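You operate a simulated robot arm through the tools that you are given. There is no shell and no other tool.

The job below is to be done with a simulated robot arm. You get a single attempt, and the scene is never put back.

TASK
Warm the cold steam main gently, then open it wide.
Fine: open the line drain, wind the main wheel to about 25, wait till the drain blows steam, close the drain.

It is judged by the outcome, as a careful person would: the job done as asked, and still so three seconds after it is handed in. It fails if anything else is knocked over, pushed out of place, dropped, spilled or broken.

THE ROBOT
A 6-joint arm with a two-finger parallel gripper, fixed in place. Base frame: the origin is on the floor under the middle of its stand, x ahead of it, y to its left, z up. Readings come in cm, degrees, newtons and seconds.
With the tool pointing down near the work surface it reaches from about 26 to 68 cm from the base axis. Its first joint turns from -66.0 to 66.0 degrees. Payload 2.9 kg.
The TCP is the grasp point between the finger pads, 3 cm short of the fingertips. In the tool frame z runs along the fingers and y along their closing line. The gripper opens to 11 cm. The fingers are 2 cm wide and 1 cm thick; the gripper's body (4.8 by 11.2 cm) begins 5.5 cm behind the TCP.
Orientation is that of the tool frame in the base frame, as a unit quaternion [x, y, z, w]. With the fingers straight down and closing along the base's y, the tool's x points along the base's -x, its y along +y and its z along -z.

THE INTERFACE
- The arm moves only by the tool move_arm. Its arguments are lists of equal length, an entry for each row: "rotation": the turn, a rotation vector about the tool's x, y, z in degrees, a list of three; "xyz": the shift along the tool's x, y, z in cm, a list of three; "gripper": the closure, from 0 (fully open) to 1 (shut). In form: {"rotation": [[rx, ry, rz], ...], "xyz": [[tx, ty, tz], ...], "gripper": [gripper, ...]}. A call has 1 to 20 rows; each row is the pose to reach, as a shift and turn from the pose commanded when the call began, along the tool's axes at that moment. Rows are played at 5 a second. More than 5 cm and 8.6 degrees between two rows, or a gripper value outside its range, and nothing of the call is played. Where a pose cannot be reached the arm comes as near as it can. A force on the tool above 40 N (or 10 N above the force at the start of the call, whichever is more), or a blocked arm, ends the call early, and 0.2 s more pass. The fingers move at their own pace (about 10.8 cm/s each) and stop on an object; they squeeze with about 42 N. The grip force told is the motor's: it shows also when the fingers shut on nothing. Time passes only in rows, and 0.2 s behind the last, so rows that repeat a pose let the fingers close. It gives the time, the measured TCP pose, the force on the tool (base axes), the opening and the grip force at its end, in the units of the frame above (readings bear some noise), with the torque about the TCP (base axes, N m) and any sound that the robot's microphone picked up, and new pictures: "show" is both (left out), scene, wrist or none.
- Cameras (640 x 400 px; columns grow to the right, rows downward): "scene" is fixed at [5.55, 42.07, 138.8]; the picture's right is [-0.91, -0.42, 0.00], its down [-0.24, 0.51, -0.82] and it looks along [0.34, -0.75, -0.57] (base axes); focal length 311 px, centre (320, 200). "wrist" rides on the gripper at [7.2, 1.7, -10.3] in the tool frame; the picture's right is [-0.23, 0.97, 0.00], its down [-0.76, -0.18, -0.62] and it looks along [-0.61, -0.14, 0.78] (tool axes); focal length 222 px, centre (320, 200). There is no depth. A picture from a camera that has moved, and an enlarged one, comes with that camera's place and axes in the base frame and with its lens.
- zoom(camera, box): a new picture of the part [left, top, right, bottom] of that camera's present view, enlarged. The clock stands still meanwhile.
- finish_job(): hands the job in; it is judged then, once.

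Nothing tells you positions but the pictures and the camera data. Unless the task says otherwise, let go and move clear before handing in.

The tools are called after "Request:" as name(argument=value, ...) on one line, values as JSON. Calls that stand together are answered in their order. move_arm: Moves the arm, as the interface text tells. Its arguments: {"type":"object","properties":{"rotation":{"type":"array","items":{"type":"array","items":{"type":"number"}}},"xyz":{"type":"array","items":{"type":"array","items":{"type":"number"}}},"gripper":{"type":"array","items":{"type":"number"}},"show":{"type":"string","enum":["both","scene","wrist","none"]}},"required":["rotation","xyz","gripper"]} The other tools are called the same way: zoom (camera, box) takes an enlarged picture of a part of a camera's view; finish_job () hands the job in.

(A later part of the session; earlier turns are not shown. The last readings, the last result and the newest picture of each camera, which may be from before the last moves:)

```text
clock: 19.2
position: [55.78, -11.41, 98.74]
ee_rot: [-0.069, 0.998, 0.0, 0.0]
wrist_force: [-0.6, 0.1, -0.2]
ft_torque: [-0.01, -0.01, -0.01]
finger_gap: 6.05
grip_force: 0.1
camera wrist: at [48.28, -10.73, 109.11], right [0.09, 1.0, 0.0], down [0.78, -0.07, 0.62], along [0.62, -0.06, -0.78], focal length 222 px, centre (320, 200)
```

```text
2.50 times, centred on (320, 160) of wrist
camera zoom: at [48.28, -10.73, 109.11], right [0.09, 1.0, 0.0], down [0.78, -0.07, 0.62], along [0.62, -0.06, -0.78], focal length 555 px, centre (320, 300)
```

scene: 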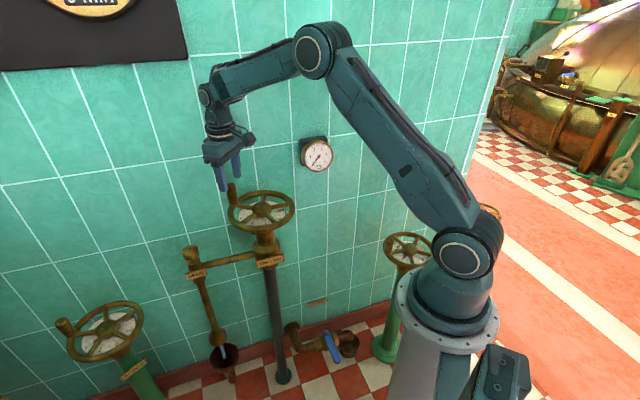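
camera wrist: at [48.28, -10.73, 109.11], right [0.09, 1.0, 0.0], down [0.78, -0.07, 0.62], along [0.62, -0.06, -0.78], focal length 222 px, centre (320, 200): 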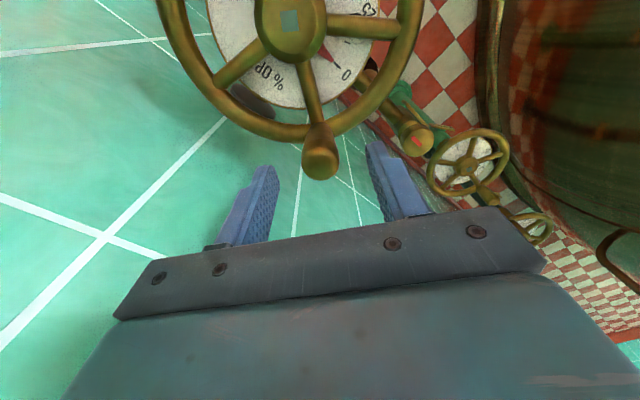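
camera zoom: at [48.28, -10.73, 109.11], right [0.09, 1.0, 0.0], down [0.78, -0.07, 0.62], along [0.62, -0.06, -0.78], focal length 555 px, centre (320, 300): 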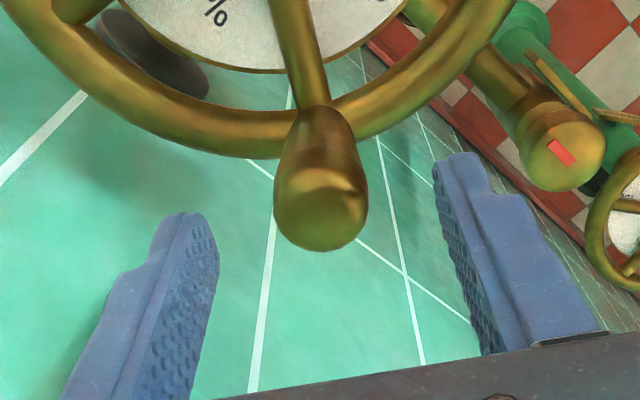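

The handle (about 2.6 cm across) is centred between the open fingers. I'll lower around it and close to a loose cage of about 3 cm.

Request:
move_arm(rotation=[[0, 0, 0], [0, 0, 0], [0, 0, 0], [0, 0, 0], [0, 0, 0]], xyz=[[0, 0, 1.5], [0, 0, 3], [0, 0, 3.6], [0, 0, 3.6], [0, 0, 3.6]], gripper=[0.45, 0.45, 0.55, 0.72, 0.72])

Request:
zoom(camera="scene", box=[200, 150, 310, 240])

Request:
zoom(camera="wrist", box=[200, 80, 440, 240])

```text
clock: 20.4
position: [55.68, -11.46, 95.13]
ee_rot: [-0.069, 0.998, 0.0, 0.0]
wrist_force: [0.1, -0.2, -0.6]
ft_torque: [0.03, -0.01, 0.0]
finger_gap: 3.1
grip_force: 0.1
camera wrist: at [48.24, -10.74, 105.55], right [0.09, 1.0, 0.0], down [0.78, -0.07, 0.62], along [0.62, -0.06, -0.78], focal length 222 px, centre (320, 200)
```

scene: 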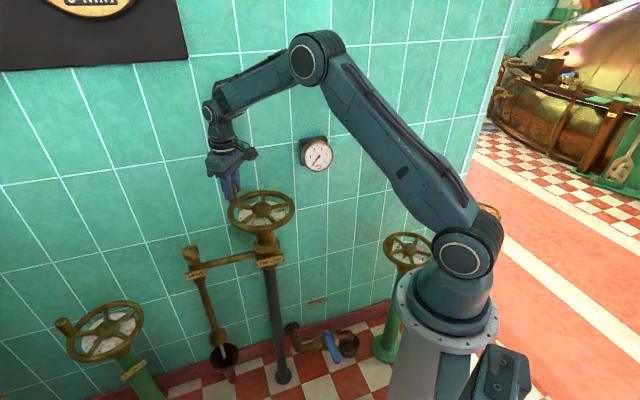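
wrist: 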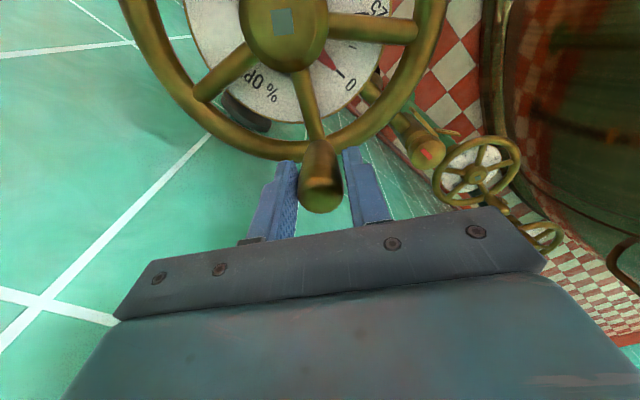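

```text
4.44 times, centred on (255, 195) of scene
camera zoom: at [5.55, 42.07, 138.8], right [-0.91, -0.42, 0.0], down [-0.24, 0.51, -0.82], along [0.34, -0.75, -0.57], focal length 1382 px, centre (609, 222)
```

zoom: 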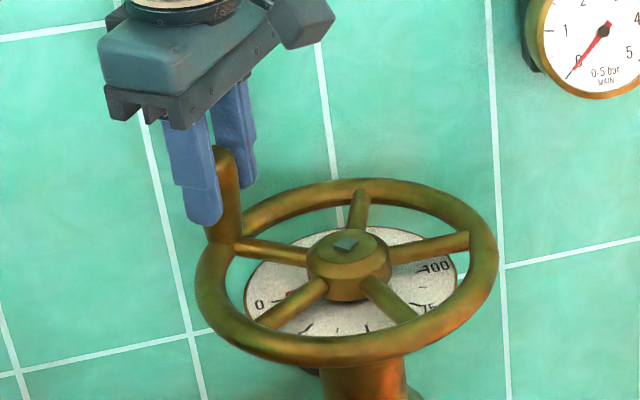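

```text
2.50 times, centred on (320, 160) of wrist
camera zoom: at [48.24, -10.74, 105.55], right [0.09, 1.0, 0.0], down [0.78, -0.07, 0.62], along [0.62, -0.06, -0.78], focal length 555 px, centre (320, 300)
```

zoom: 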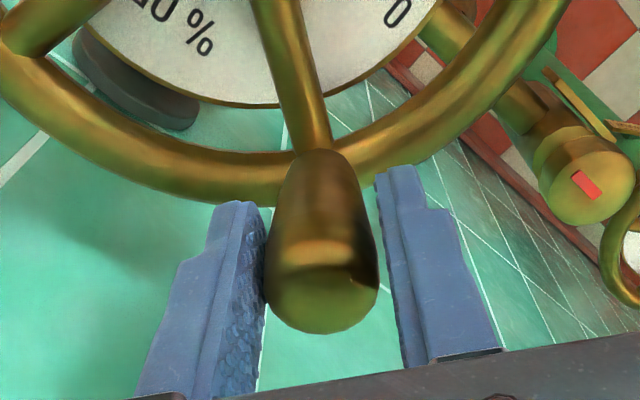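

The handle is caged. I'll start with a slow 20° counter-clockwise arc and see how the dial pointer responds.

Request:
move_arm(rotation=[[0, 0, -4], [0, 0, -8], [0, 0, -12], [0, 0, -16], [0, 0, -20], [0, 0, -20]], xyz=[[0.02, 0.55, 0], [0.08, 1.1, 0], [0.17, 1.64, 0], [0.31, 2.18, 0], [0.48, 2.7, 0], [0.48, 2.7, 0]], gripper=[0.72, 0.72, 0.72, 0.72, 0.72, 0.72])

Request:
zoom(camera="scene", box=[200, 150, 310, 240])

Request:
zoom(camera="wrist", box=[100, 0, 460, 225])

```text
clock: 21.8
position: [54.94, -8.82, 95.1]
ee_rot: [-0.242, 0.97, 0.0, -0.001]
wrist_force: [3.3, -2.7, -0.7]
ft_torque: [-0.03, -0.08, 0.03]
finger_gap: 3.29
grip_force: 1.6
camera wrist: at [47.66, -10.71, 105.52], right [-0.26, 0.97, 0.0], down [0.76, 0.2, 0.62], along [0.6, 0.16, -0.78], focal length 222 px, centre (320, 200)
```

scene: 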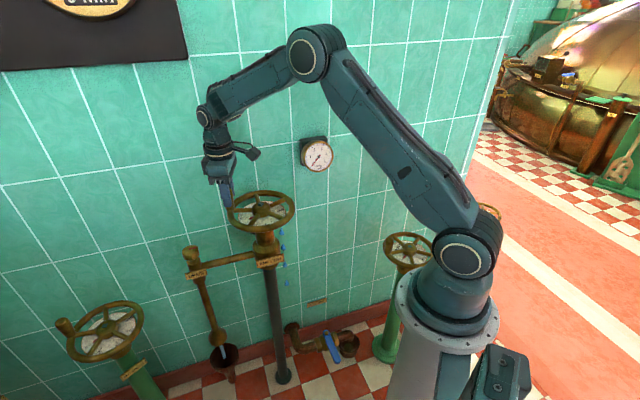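
wrist: 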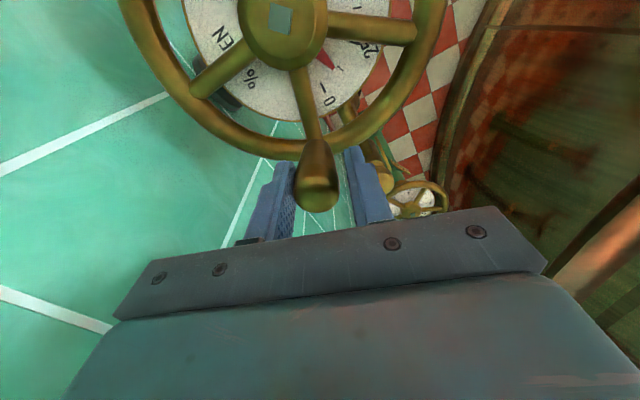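

```text
4.44 times, centred on (255, 195) of scene
camera zoom: at [5.56, 42.07, 138.8], right [-0.91, -0.42, 0.0], down [-0.24, 0.51, -0.82], along [0.34, -0.75, -0.57], focal length 1382 px, centre (609, 222)
```

zoom: 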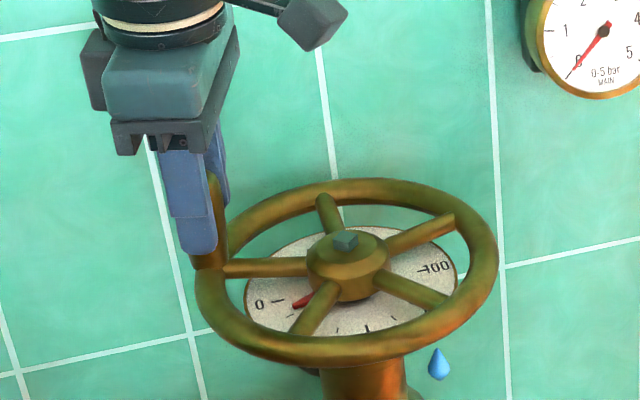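

```text
1.78 times, centred on (280, 112) of wrist
camera zoom: at [47.66, -10.71, 105.52], right [-0.26, 0.97, 0.0], down [0.76, 0.2, 0.62], along [0.6, 0.16, -0.78], focal length 395 px, centre (391, 356)
```

zoom: 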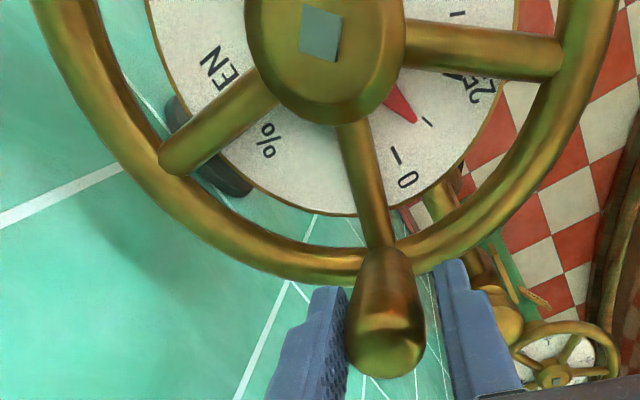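

The pointer follows the wheel one-to-one and now sits just short of the first minor tick, about 10%. Condensate drops are showing at the main. I'll continue slowly toward 25.

Request:
move_arm(rotation=[[0, 0, -4], [0, 0, -8], [0, 0, -12], [0, 0, -16], [0, 0, -20], [0, 0, -24], [0, 0, -24]], xyz=[[0.02, 0.55, 0], [0.08, 1.1, 0], [0.17, 1.64, 0], [0.31, 2.18, 0], [0.48, 2.7, 0], [0.68, 3.21, 0], [0.68, 3.21, 0]], gripper=[0.72, 0.72, 0.72, 0.72, 0.72, 0.72, 0.72])

Request:
zoom(camera="scene", box=[200, 150, 310, 240])

Request:
zoom(camera="wrist", box=[200, 0, 440, 150])

Request:
zoom(camera="scene", box=[180, 220, 320, 390])

```text
clock: 23.4
position: [52.69, -6.29, 95.26]
ee_rot: [-0.44, 0.898, -0.001, -0.001]
wrist_force: [1.7, -3.2, 0.3]
ft_torque: [-0.07, -0.02, -0.03]
finger_gap: 3.25
grip_force: 1.7
camera wrist: at [46.89, -10.95, 105.58], right [-0.63, 0.78, 0.0], down [0.61, 0.49, 0.62], along [0.48, 0.39, -0.78], focal length 222 px, centre (320, 200)
```

scene: 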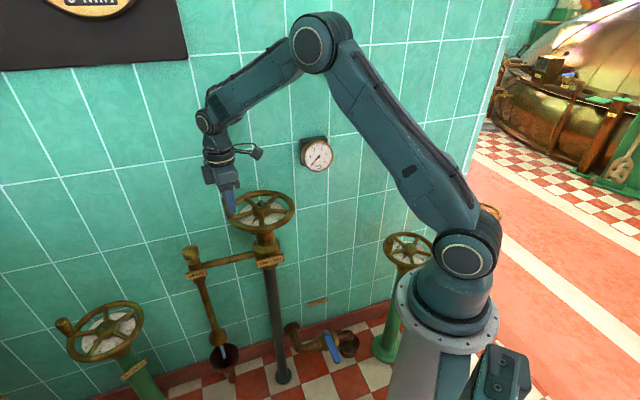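
wrist: 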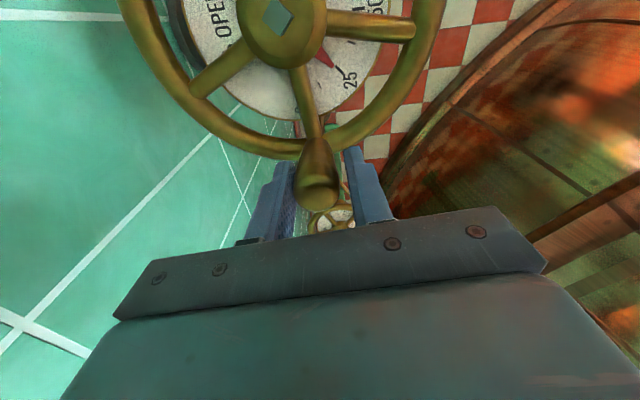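

```text
4.44 times, centred on (255, 195) of scene
camera zoom: at [5.56, 42.06, 138.81], right [-0.91, -0.42, 0.0], down [-0.24, 0.51, -0.82], along [0.34, -0.75, -0.57], focal length 1382 px, centre (609, 222)
```

zoom: 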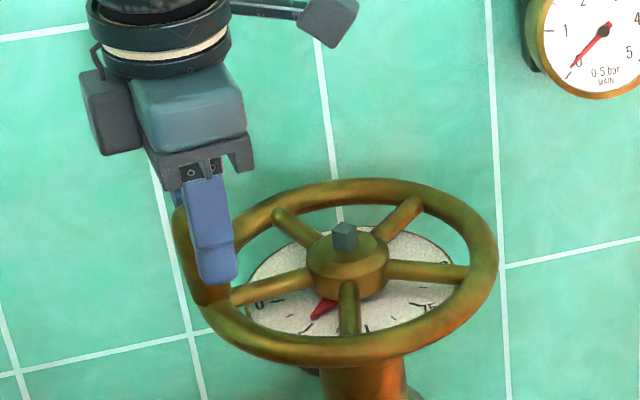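

```text
2.67 times, centred on (320, 75) of wrist
camera zoom: at [46.89, -10.95, 105.58], right [-0.63, 0.78, 0.0], down [0.61, 0.49, 0.62], along [0.48, 0.39, -0.78], focal length 592 px, centre (320, 533)
```

zoom: 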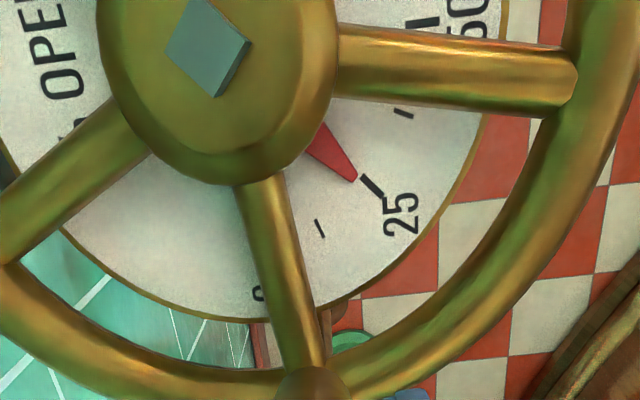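

```text
2.35 times, centred on (250, 305) of scene
camera zoom: at [5.56, 42.06, 138.81], right [-0.91, -0.42, 0.0], down [-0.24, 0.51, -0.82], along [0.34, -0.75, -0.57], focal length 732 px, centre (485, -47)
```

zoom: 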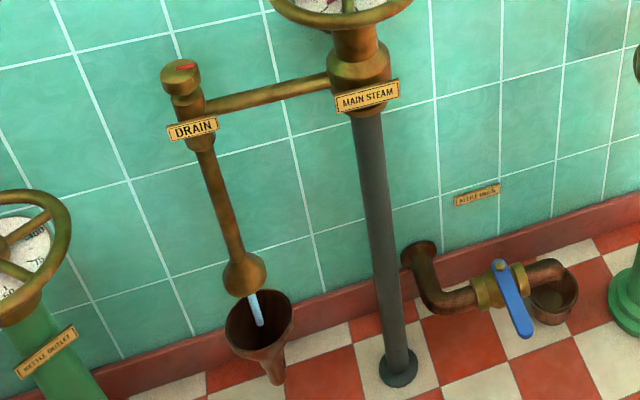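

The pointer is within about 1% of the 25 tick. I'll nudge it 2° to sit on the mark, then lift off the handle and check the drain.

Request:
move_arm(rotation=[[0, 0, -1], [0, 0, -2], [0, 0, -2], [0, 0, -2], [0, 0, -2], [0, 0, -2], [0, 0, -2]], xyz=[[0, 0.14, 0], [0, 0.28, 0], [0, 0.2, 0], [0, 0.1, 0], [0, 0.1, -3], [0, 0.1, -6], [0, 0.1, -9]], gripper=[0.72, 0.72, 0.72, 0.6, 0.55, 0.5, 0.5])

Request:
zoom(camera="scene", box=[200, 150, 310, 240])

Request:
zoom(camera="wrist", box=[200, 0, 440, 150])

Request:
zoom(camera="scene", box=[180, 310, 280, 390])

```text
clock: 25.0
position: [52.61, -6.27, 104.18]
ee_rot: [-0.454, 0.891, -0.001, 0.0]
wrist_force: [-1.2, -0.8, -0.2]
ft_torque: [0.01, 0.01, 0.01]
finger_gap: 5.48
grip_force: 0.0
camera wrist: at [47.1, -11.08, 114.67], right [-0.65, 0.76, 0.0], down [0.59, 0.51, 0.62], along [0.47, 0.41, -0.78], focal length 222 px, centre (320, 200)
```

scene: 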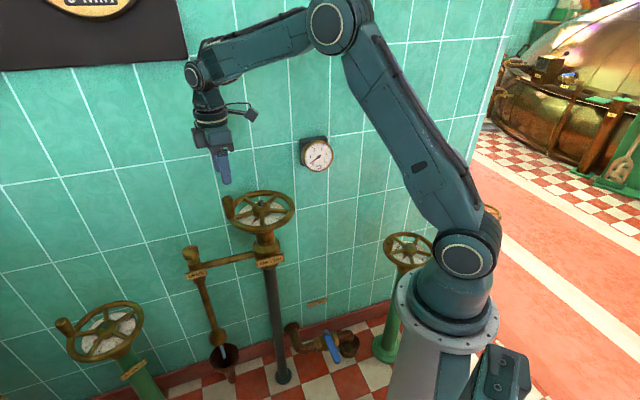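
wrist: 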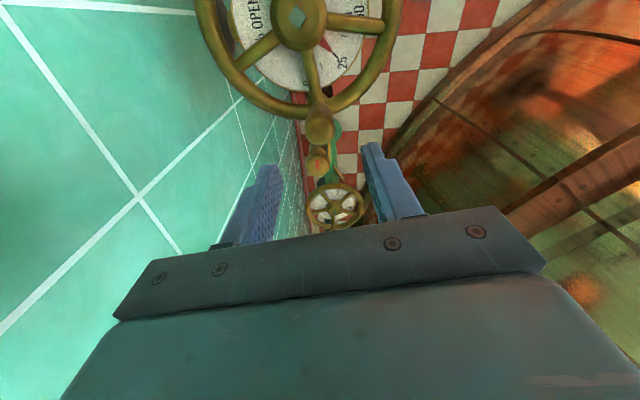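

```text
4.44 times, centred on (255, 195) of scene
camera zoom: at [5.55, 42.07, 138.8], right [-0.91, -0.42, 0.0], down [-0.24, 0.51, -0.82], along [0.34, -0.75, -0.57], focal length 1382 px, centre (609, 222)
```

zoom: 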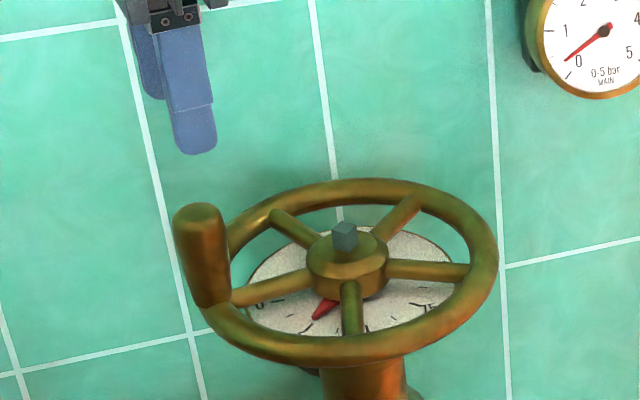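

```text
2.67 times, centred on (320, 75) of wrist
camera zoom: at [47.1, -11.08, 114.67], right [-0.65, 0.76, 0.0], down [0.59, 0.51, 0.62], along [0.47, 0.41, -0.78], focal length 592 px, centre (320, 533)
```

zoom: 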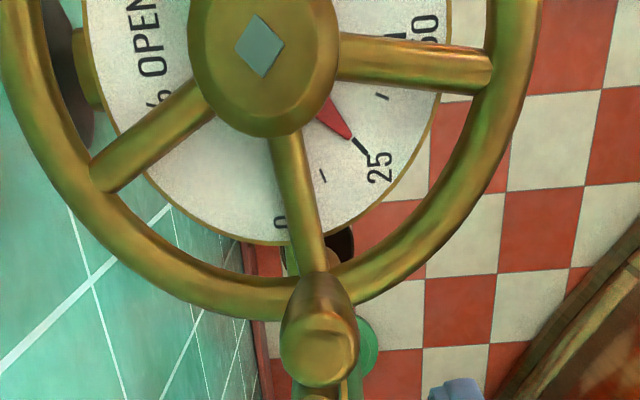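

```text
5.00 times, centred on (230, 350) of scene
camera zoom: at [5.55, 42.07, 138.8], right [-0.91, -0.42, 0.0], down [-0.24, 0.51, -0.82], along [0.34, -0.75, -0.57], focal length 1555 px, centre (770, -550)
```

zoom: 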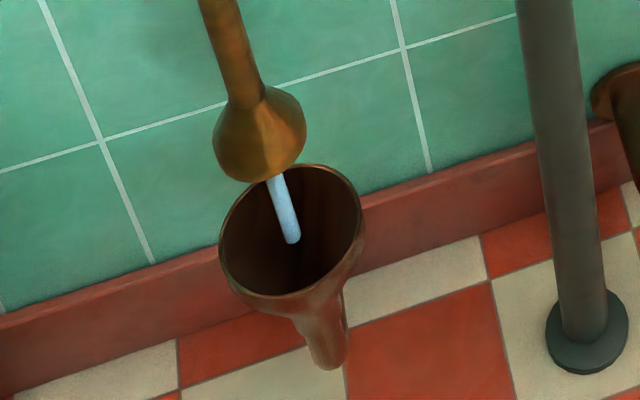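

The pointer sits on 25, the gauge is starting to rise, and the drain still runs water. I'll move back above the DRAIN knob while it warms.

Request:
move_arm(rotation=[[0, 0, 7.7], [0, 0, 15.4], [0, 0, 23.1], [0, 0, 30.8], [0, 0, 38.5], [0, 0, 46.2], [0, 0, 54], [0, 0, 54], [0, 0, 54]], xyz=[[-1.7, -0.45, 0], [-3.4, -0.9, 0], [-5.1, -1.3, 0], [-6.8, -1.8, 1], [-8.5, -2.2, 2], [-10.2, -2.7, 4], [-11.9, -3.1, 6], [-11.9, -3.1, 9], [-11.9, -3.1, 9]], gripper=[0.3, 0.3, 0.3, 0.3, 0.3, 0.3, 0.3, 0.3, 0.3])

Request:
zoom(camera="scene", box=[180, 310, 280, 390])

Request:
zoom(camera="wrist", box=[260, 60, 380, 160])

Request:
zoom(camera="scene", box=[280, 120, 360, 170])

```text
clock: 27.0
position: [62.26, 1.78, 95.12]
ee_rot: [0.0, 1.0, 0.0, 0.001]
wrist_force: [0.3, -0.5, -0.5]
ft_torque: [0.02, 0.0, -0.02]
finger_gap: 7.71
grip_force: 0.1
camera wrist: at [54.91, 3.43, 105.42], right [0.23, 0.97, 0.0], down [0.76, -0.18, 0.62], along [0.61, -0.14, -0.78], focal length 222 px, centre (320, 200)
```

scene: 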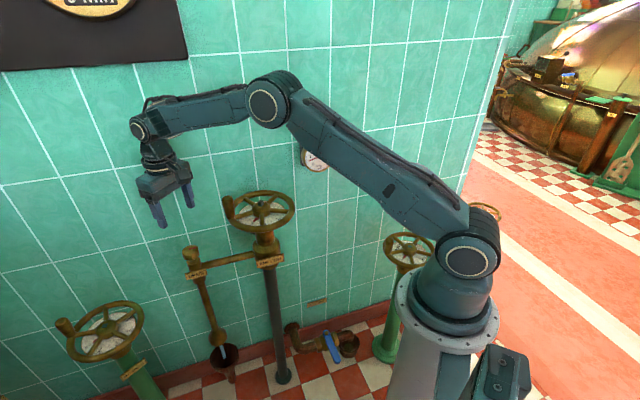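
wrist: 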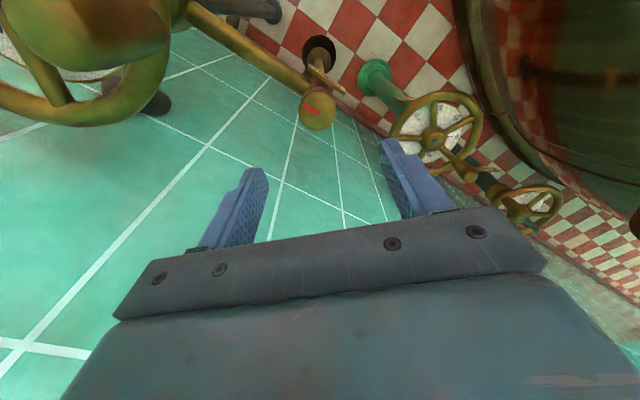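

```text
5.00 times, centred on (230, 350) of scene
camera zoom: at [5.55, 42.07, 138.8], right [-0.91, -0.42, 0.0], down [-0.24, 0.51, -0.82], along [0.34, -0.75, -0.57], focal length 1555 px, centre (770, -550)
```

zoom: 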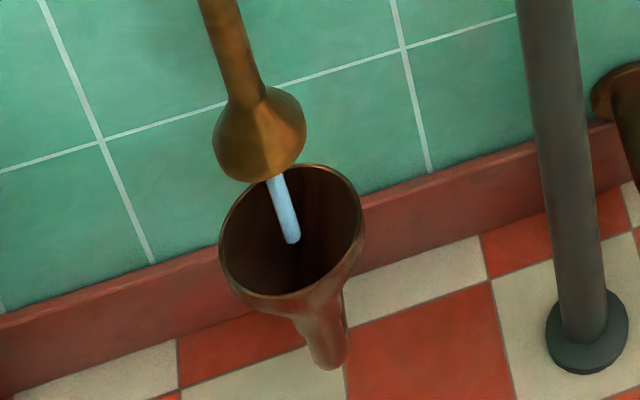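

```text
4.00 times, centred on (320, 110) of wrist
camera zoom: at [54.91, 3.43, 105.42], right [0.23, 0.97, 0.0], down [0.76, -0.18, 0.62], along [0.61, -0.14, -0.78], focal length 888 px, centre (320, 560)
```

zoom: 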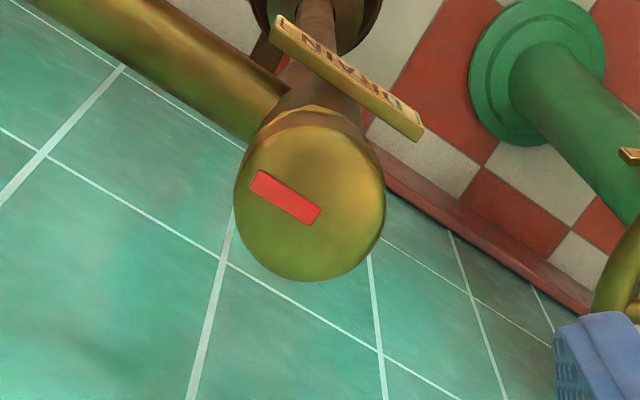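

```text
8.00 times, centred on (320, 145) of scene
camera zoom: at [5.55, 42.07, 138.8], right [-0.91, -0.42, 0.0], down [-0.24, 0.51, -0.82], along [0.34, -0.75, -0.57], focal length 2488 px, centre (320, 640)
```

zoom: 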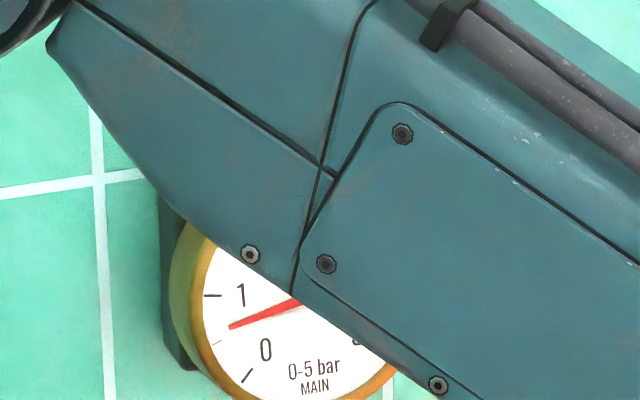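

The gauge shows about 0.7 bar and the drain still runs water. I'll lower around the knob without touching it, ready to close once steam blows.

Request:
move_arm(rotation=[[0, 0, -4], [0, 0, -8], [0, 0, -8], [0, 0, -8], [0, 0, -8], [0, 0, -8], [0, 0, -8]], xyz=[[0.2, -0.35, 3], [0.2, -0.35, 6], [0.2, -0.35, 9], [0.2, -0.35, 11.5], [0.2, -0.35, 13], [0.2, -0.35, 14], [0.2, -0.35, 14]], gripper=[0.3, 0.3, 0.3, 0.3, 0.3, 0.3, 0.3])

Request:
zoom(camera="scene", box=[180, 310, 280, 390])

Request:
zoom(camera="scene", box=[280, 120, 360, 170])

```text
clock: 28.6
position: [62.06, 1.42, 81.15]
ee_rot: [-0.07, 0.998, 0.0, 0.0]
wrist_force: [0.7, 0.0, 0.2]
ft_torque: [-0.02, 0.02, 0.0]
finger_gap: 7.69
grip_force: 0.1
camera wrist: at [54.61, 1.99, 91.54], right [0.09, 1.0, 0.0], down [0.78, -0.07, 0.62], along [0.62, -0.06, -0.78], focal length 222 px, centre (320, 200)
```

scene: 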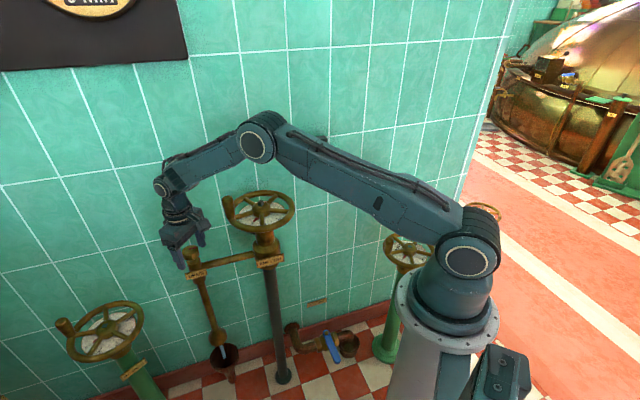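
wrist: 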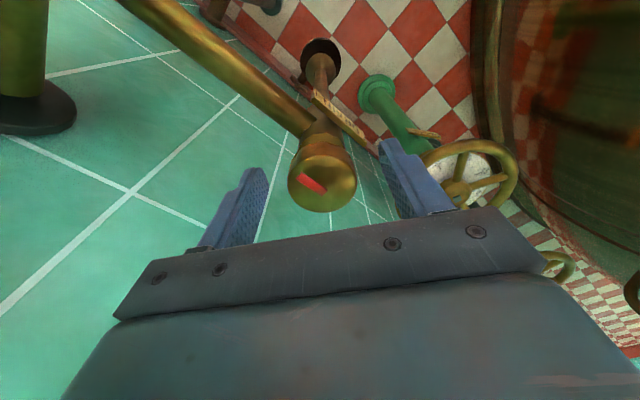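

```text
5.00 times, centred on (230, 350) of scene
camera zoom: at [5.55, 42.07, 138.8], right [-0.91, -0.42, 0.0], down [-0.24, 0.51, -0.82], along [0.34, -0.75, -0.57], focal length 1555 px, centre (770, -550)
```

zoom: 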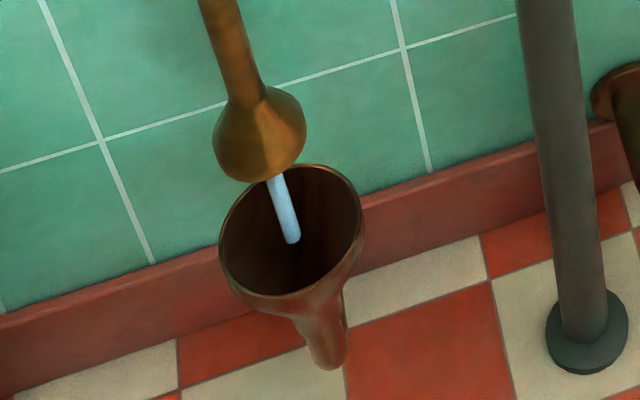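

```text
8.00 times, centred on (320, 145) of scene
camera zoom: at [5.55, 42.07, 138.8], right [-0.91, -0.42, 0.0], down [-0.24, 0.51, -0.82], along [0.34, -0.75, -0.57], focal length 2488 px, centre (320, 640)
```

zoom: 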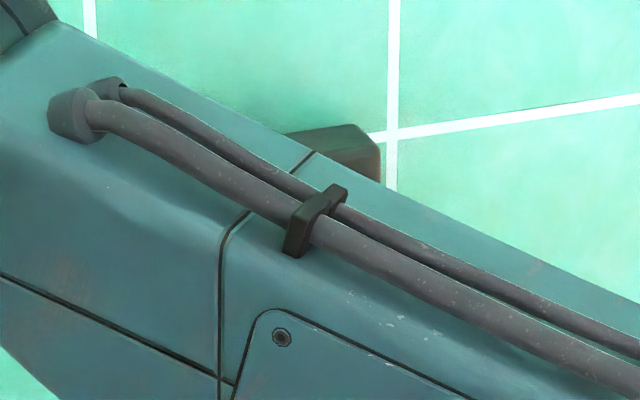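

The gripper straddles the knob without contact. I'll wait here, watching the drain outlet for steam.

Request:
move_arm(rotation=[[0, 0, 0], [0, 0, 0], [0, 0, 0], [0, 0, 0], [0, 0, 0], [0, 0, 0], [0, 0, 0], [0, 0, 0], [0, 0, 0], [0, 0, 0], [0, 0, 0], [0, 0, 0], [0, 0, 0], [0, 0, 0], [0, 0, 0]], xyz=[[0, 0, 0], [0, 0, 0], [0, 0, 0], [0, 0, 0], [0, 0, 0], [0, 0, 0], [0, 0, 0], [0, 0, 0], [0, 0, 0], [0, 0, 0], [0, 0, 0], [0, 0, 0], [0, 0, 0], [0, 0, 0], [0, 0, 0]], gripper=[0.3, 0.3, 0.3, 0.3, 0.3, 0.3, 0.3, 0.3, 0.3, 0.3, 0.3, 0.3, 0.3, 0.3, 0.3], show="scene")

Request:
zoom(camera="scene", box=[180, 310, 280, 390])

```text
clock: 31.8
position: [61.92, 1.33, 81.18]
ee_rot: [-0.07, 0.998, 0.0, 0.0]
wrist_force: [0.0, -0.4, 0.1]
ft_torque: [-0.01, 0.0, 0.0]
finger_gap: 7.69
grip_force: 0.0
```

scene: 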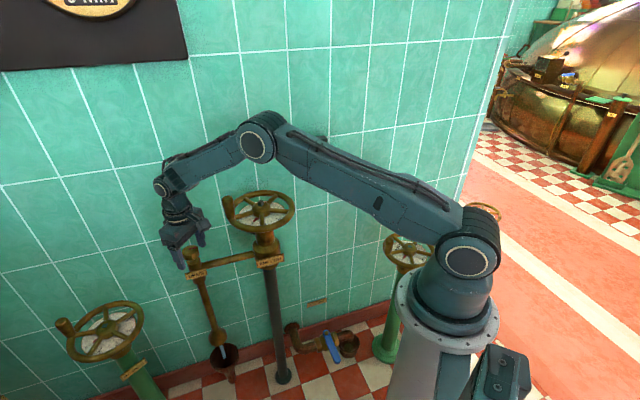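

```text
5.00 times, centred on (230, 350) of scene
camera zoom: at [5.55, 42.07, 138.8], right [-0.91, -0.42, 0.0], down [-0.24, 0.51, -0.82], along [0.34, -0.75, -0.57], focal length 1555 px, centre (770, -550)
```

zoom: 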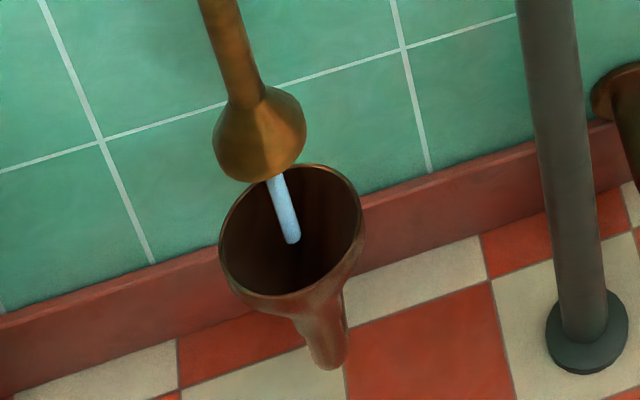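

The drain is still running water. I'll keep waiting.

Request:
move_arm(rotation=[[0, 0, 0], [0, 0, 0], [0, 0, 0], [0, 0, 0], [0, 0, 0], [0, 0, 0], [0, 0, 0], [0, 0, 0], [0, 0, 0], [0, 0, 0], [0, 0, 0], [0, 0, 0], [0, 0, 0], [0, 0, 0], [0, 0, 0], [0, 0, 0], [0, 0, 0], [0, 0, 0], [0, 0, 0], [0, 0, 0]], xyz=[[0, 0, 0], [0, 0, 0], [0, 0, 0], [0, 0, 0], [0, 0, 0], [0, 0, 0], [0, 0, 0], [0, 0, 0], [0, 0, 0], [0, 0, 0], [0, 0, 0], [0, 0, 0], [0, 0, 0], [0, 0, 0], [0, 0, 0], [0, 0, 0], [0, 0, 0], [0, 0, 0], [0, 0, 0], [0, 0, 0]], gripper=[0.3, 0.3, 0.3, 0.3, 0.3, 0.3, 0.3, 0.3, 0.3, 0.3, 0.3, 0.3, 0.3, 0.3, 0.3, 0.3, 0.3, 0.3, 0.3, 0.3], show="scene")

Request:
zoom(camera="scene", box=[180, 310, 280, 390])

Request:
zoom(camera="scene", box=[40, 0, 160, 60])

Request:
zoom(camera="scene", box=[200, 170, 310, 240])

```text
clock: 36.0
position: [62.03, 1.4, 81.13]
ee_rot: [-0.069, 0.998, 0.0, 0.001]
wrist_force: [-0.2, -0.8, -0.2]
ft_torque: [0.0, 0.0, -0.01]
finger_gap: 7.68
grip_force: 0.1
```

scene: 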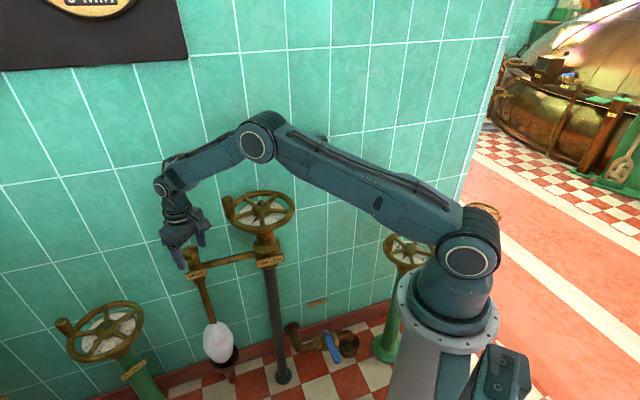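

```text
5.00 times, centred on (230, 350) of scene
camera zoom: at [5.55, 42.07, 138.8], right [-0.91, -0.42, 0.0], down [-0.24, 0.51, -0.82], along [0.34, -0.75, -0.57], focal length 1555 px, centre (770, -550)
```

zoom: 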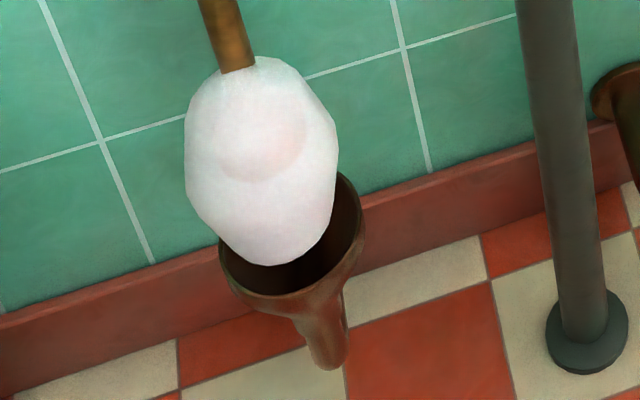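

```text
5.33 times, centred on (100, 30) of scene
camera zoom: at [5.55, 42.07, 138.8], right [-0.91, -0.42, 0.0], down [-0.24, 0.51, -0.82], along [0.34, -0.75, -0.57], focal length 1659 px, centre (1493, 1107)
```

zoom: 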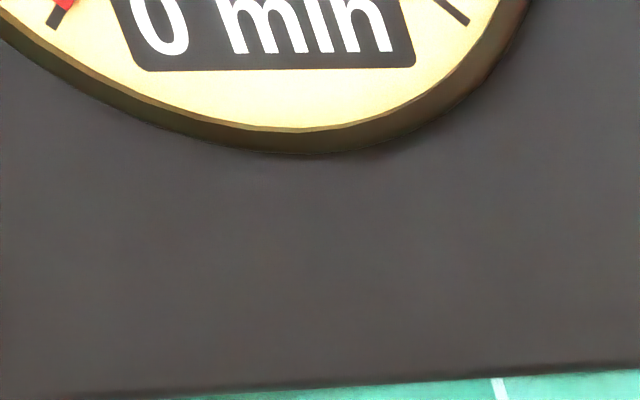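

```text
5.71 times, centred on (255, 205) of scene
camera zoom: at [5.55, 42.07, 138.8], right [-0.91, -0.42, 0.0], down [-0.24, 0.51, -0.82], along [0.34, -0.75, -0.57], focal length 1777 px, centre (691, 171)
```

zoom: 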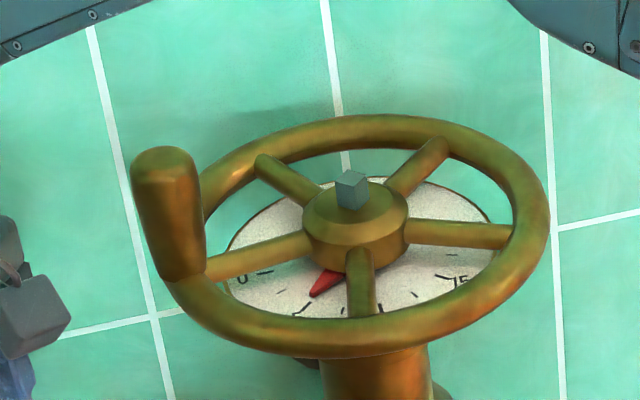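

The drain now blows a white steam plume, so the line is warm. I'll grip the DRAIN knob and begin the clockwise turn to close it.

Request:
move_arm(rotation=[[0, 0, 0], [0, 0, 0], [0, 0, 0], [0, 0, 0], [0, 0, 5], [0, 0, 10], [0, 0, 15], [0, 0, 20], [0, 0, 25], [0, 0, 30], [0, 0, 30]], xyz=[[0, 0, 0], [0, 0, 0], [0, 0, 0], [0, 0, 0], [0, 0, 0], [0, 0, 0], [0, 0, 0], [0, 0, 0], [0, 0, 0], [0, 0, 0], [0, 0, 0]], gripper=[0.6, 1, 1, 1, 1, 1, 1, 1, 1, 1, 1], show="wrist")

Request:
zoom(camera="wrist", box=[240, 120, 400, 230])

```text
clock: 38.4
position: [62.14, 1.63, 81.12]
ee_rot: [0.189, 0.982, 0.001, 0.0]
wrist_force: [5.6, 21.2, -9.0]
ft_torque: [-0.61, -1.07, 0.03]
finger_gap: 4.14
grip_force: 45.2
camera wrist: at [55.91, 5.77, 91.55], right [0.57, 0.82, 0.0], down [0.64, -0.45, 0.62], along [0.51, -0.36, -0.78], focal length 222 px, centre (320, 200)
```

wrist: 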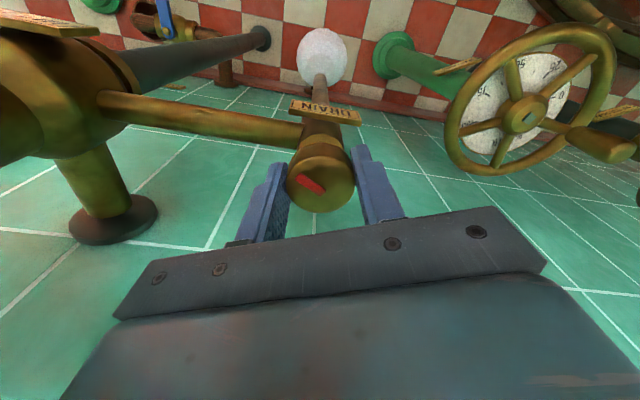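

```text
3.64 times, centred on (320, 175) of wrist
camera zoom: at [55.91, 5.77, 91.55], right [0.57, 0.82, 0.0], down [0.64, -0.45, 0.62], along [0.51, -0.36, -0.78], focal length 808 px, centre (320, 291)
```

zoom: 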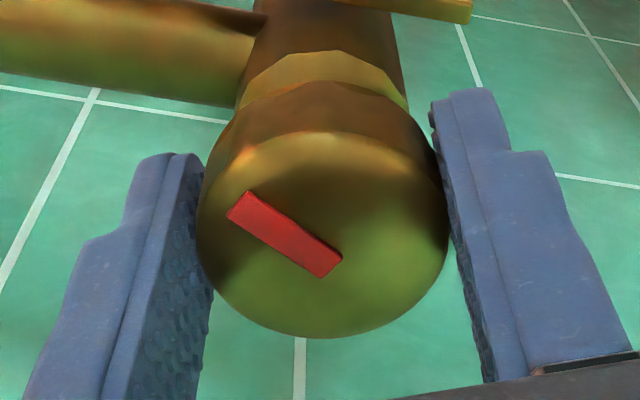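

The knob is turning with the grip. I'll ease the side load and carry on clockwise about 70° to the closed stop.

Request:
move_arm(rotation=[[0, 0, 0], [0, 0, 6], [0, 0, 12], [0, 0, 18], [0, 0, 24], [0, 0, 30], [0, 0, 36], [0, 0, 42], [0, 0, 48], [0, 0, 54], [0, 0, 58], [0, 0, 62], [0, 0, 62]], xyz=[[0.01, 0.1, 0], [0.01, 0.1, 0], [0.01, 0.1, 0], [0.01, 0.1, 0], [0.01, 0.1, 0], [0.01, 0.1, 0], [0.01, 0.1, 0], [0.01, 0.1, 0], [0.01, 0.1, 0], [0.01, 0.1, 0], [0.01, 0.1, 0], [0.01, 0.1, 0], [0.01, 0.1, 0]], gripper=[1, 1, 1, 1, 1, 1, 1, 1, 1, 1, 1, 1, 1])

Request:
zoom(camera="wrist", box=[240, 120, 400, 230])

Request:
zoom(camera="scene", box=[180, 310, 280, 390])

```text
clock: 41.2
position: [62.23, 1.56, 81.17]
ee_rot: [0.668, 0.744, 0.002, 0.001]
wrist_force: [21.3, 21.8, -12.0]
ft_torque: [-0.06, 0.34, 0.13]
finger_gap: 4.15
grip_force: 45.3
camera wrist: at [63.02, 8.93, 91.57], right [0.99, -0.12, 0.0], down [-0.1, -0.78, 0.62], along [-0.07, -0.62, -0.78], focal length 222 px, centre (320, 200)
```

scene: 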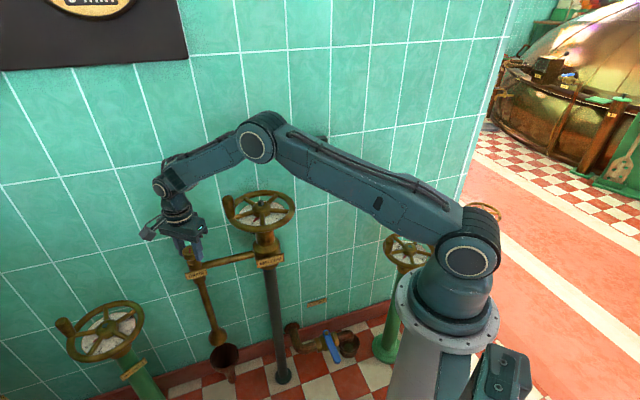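
wrist: 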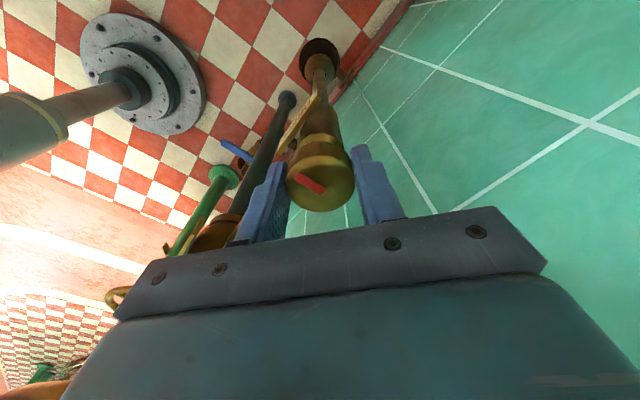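

```text
3.64 times, centred on (320, 175) of wrist
camera zoom: at [63.02, 8.93, 91.57], right [0.99, -0.12, 0.0], down [-0.1, -0.78, 0.62], along [-0.07, -0.62, -0.78], focal length 808 px, centre (320, 291)
```

zoom: 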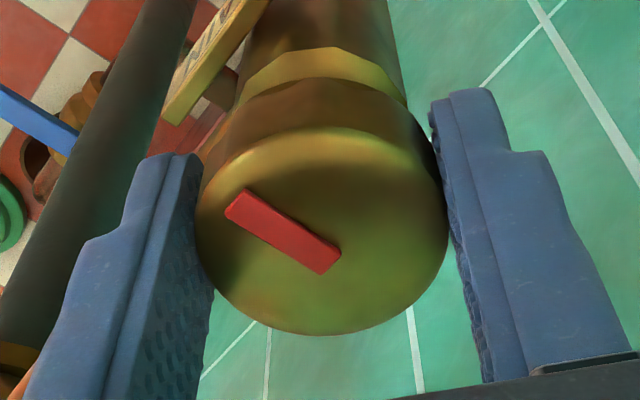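

```text
5.00 times, centred on (230, 350) of scene
camera zoom: at [5.62, 42.12, 138.78], right [-0.91, -0.42, 0.0], down [-0.24, 0.51, -0.82], along [0.34, -0.75, -0.57], focal length 1555 px, centre (770, -550)
```

zoom: 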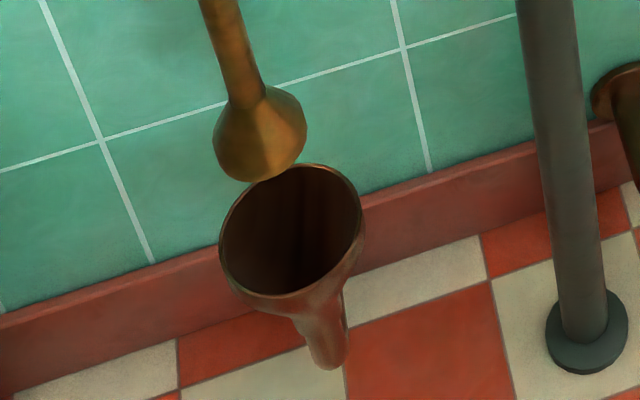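

The steam has stopped and the knob is almost back to its closed angle. I'll turn a few degrees more to seat it at the stop.

Request:
move_arm(rotation=[[0, 0, 0], [0, 0, 4], [0, 0, 8], [0, 0, 12], [0, 0, 15], [0, 0, 15]], xyz=[[0.08, 0.1, 0.05], [0.08, 0.1, 0.05], [0.08, 0.1, 0.05], [0.08, 0.1, 0.05], [0.08, 0.1, 0.05], [0.08, 0.1, 0.05]], gripper=[1, 1, 1, 1, 1, 1], show="wrist")

Request:
zoom(camera="wrist", box=[240, 120, 400, 230])

Request:
zoom(camera="scene", box=[160, 225, 240, 285])

```text
clock: 42.6
position: [62.24, 1.5, 81.2]
ee_rot: [0.76, 0.649, 0.001, 0.0]
wrist_force: [18.1, 0.7, -1.6]
ft_torque: [-0.15, 0.43, 0.91]
finger_gap: 4.14
grip_force: 45.3
camera wrist: at [64.97, 8.32, 91.58], right [0.93, -0.38, 0.0], down [-0.3, -0.72, 0.62], along [-0.23, -0.58, -0.78], focal length 222 px, centre (320, 200)
```

wrist: 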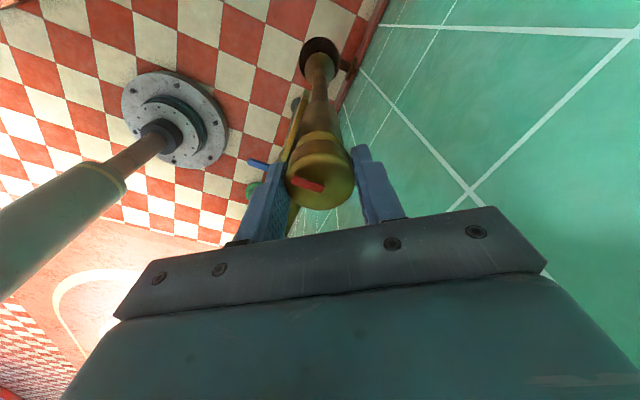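

```text
3.64 times, centred on (320, 175) of wrist
camera zoom: at [64.97, 8.32, 91.58], right [0.93, -0.38, 0.0], down [-0.3, -0.72, 0.62], along [-0.23, -0.58, -0.78], focal length 808 px, centre (320, 291)
```

zoom: 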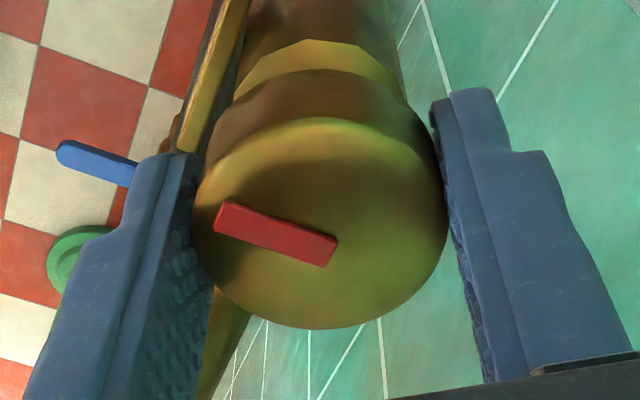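

```text
6.67 times, centred on (200, 255) of scene
camera zoom: at [5.6, 42.07, 138.8], right [-0.91, -0.42, 0.0], down [-0.24, 0.51, -0.82], along [0.34, -0.75, -0.57], focal length 2074 px, centre (1120, -167)
```

zoom: 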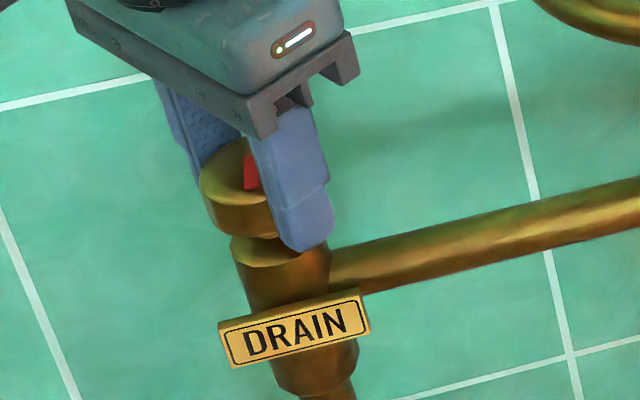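

The torque rose and the pads slipped slightly, so the knob is at its closed stop with the index back at its starting angle. I'll release, rise, and verify.

Request:
move_arm(rotation=[[0, 0, 0], [0, 0, 0], [0, 0, 0], [0, 0, 0], [0, 0, 0], [0, 0, -8], [0, 0, -16], [0, 0, -24], [0, 0, -32], [0, 0, -40], [0, 0, -48], [0, 0, -56], [0, 0, -64], [0, 0, -72], [0, 0, -80], [0, 0, -88], [0, 0, -96], [0, 0, -99]], xyz=[[0, 0, 0], [0, 0, 0], [0, 0, 0], [0, 0, -3], [0, 0, -6], [0, 0, -9], [0, 0, -12], [0, 0, -15], [0, 0, -18], [0, 0, -21], [0, 0, -24], [0, 0, -26], [0, 0, -26], [0, 0, -26], [0, 0, -26], [0, 0, -26], [0, 0, -26], [0, 0, -26]], gripper=[0.5, 0.3, 0.3, 0.3, 0.3, 0.3, 0.3, 0.3, 0.3, 0.3, 0.3, 0.3, 0.3, 0.3, 0.3, 0.3, 0.3, 0.3])

Request:
zoom(camera="scene", box=[160, 225, 240, 285])

Request:
zoom(camera="scene", box=[180, 310, 280, 390])

Request:
zoom(camera="scene", box=[280, 120, 360, 170])

Request:
zoom(camera="scene", box=[200, 170, 310, 240])

```text
clock: 46.4
position: [62.14, 1.44, 107.03]
ee_rot: [0.0, 1.0, 0.0, 0.0]
wrist_force: [0.0, 0.1, 1.1]
ft_torque: [-0.01, 0.01, -0.01]
finger_gap: 7.72
grip_force: 0.1
camera wrist: at [54.82, 3.08, 117.47], right [0.22, 0.97, 0.0], down [0.76, -0.18, 0.62], along [0.61, -0.14, -0.78], focal length 222 px, centre (320, 200)
```

scene: 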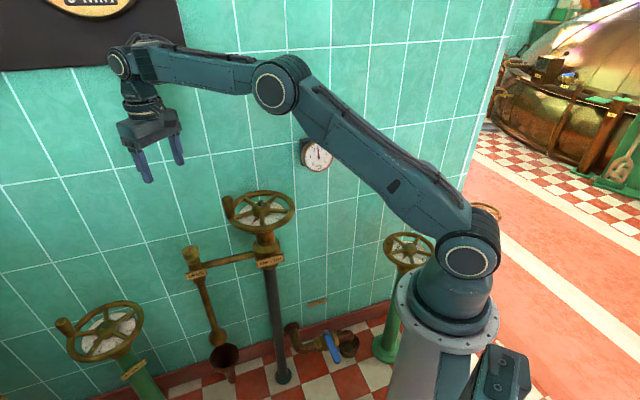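
wrist: 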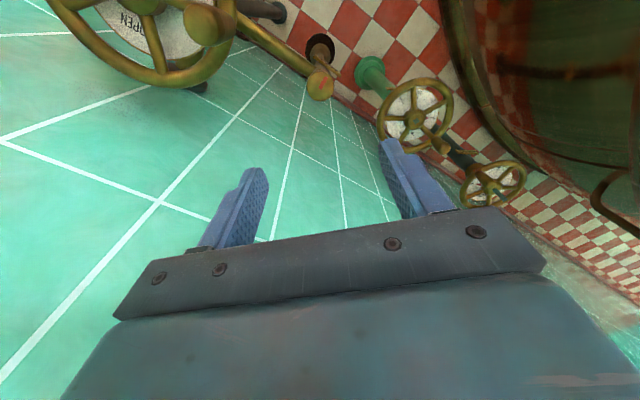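

```text
6.67 times, centred on (200, 255) of scene
camera zoom: at [5.55, 42.07, 138.8], right [-0.91, -0.42, 0.0], down [-0.24, 0.51, -0.82], along [0.34, -0.75, -0.57], focal length 2074 px, centre (1120, -167)
```

zoom: 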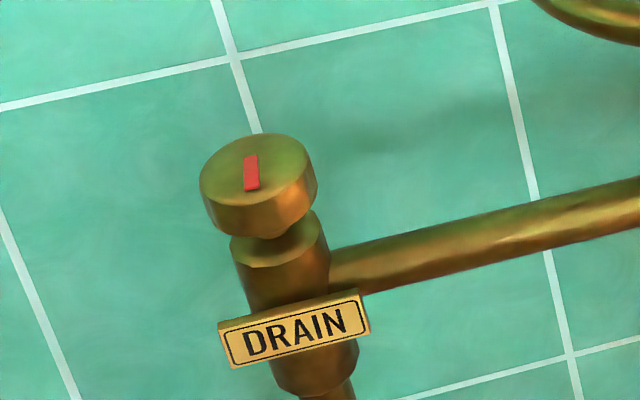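

```text
5.00 times, centred on (230, 350) of scene
camera zoom: at [5.55, 42.07, 138.8], right [-0.91, -0.42, 0.0], down [-0.24, 0.51, -0.82], along [0.34, -0.75, -0.57], focal length 1555 px, centre (770, -550)
```

zoom: 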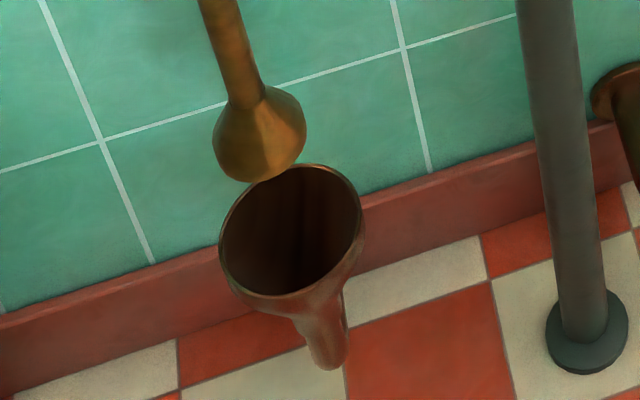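

```text
8.00 times, centred on (320, 145) of scene
camera zoom: at [5.55, 42.07, 138.8], right [-0.91, -0.42, 0.0], down [-0.24, 0.51, -0.82], along [0.34, -0.75, -0.57], focal length 2488 px, centre (320, 640)
```

zoom: 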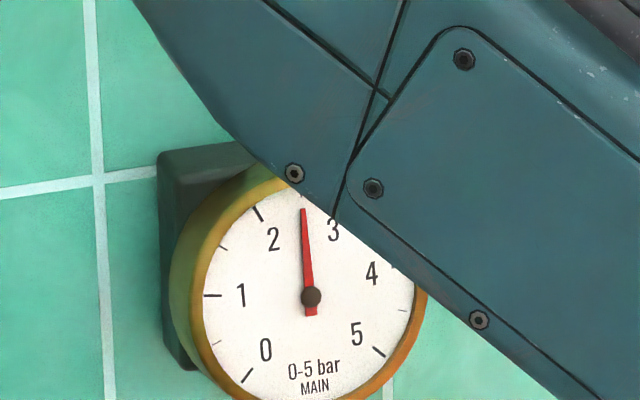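

```text
5.71 times, centred on (255, 205) of scene
camera zoom: at [5.55, 42.07, 138.8], right [-0.91, -0.42, 0.0], down [-0.24, 0.51, -0.82], along [0.34, -0.75, -0.57], focal length 1777 px, centre (691, 171)
```

zoom: 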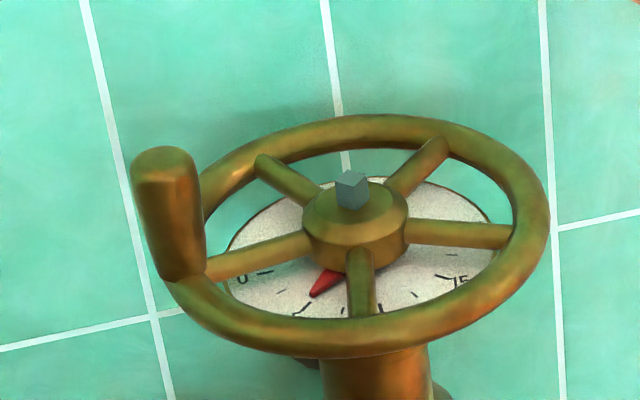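

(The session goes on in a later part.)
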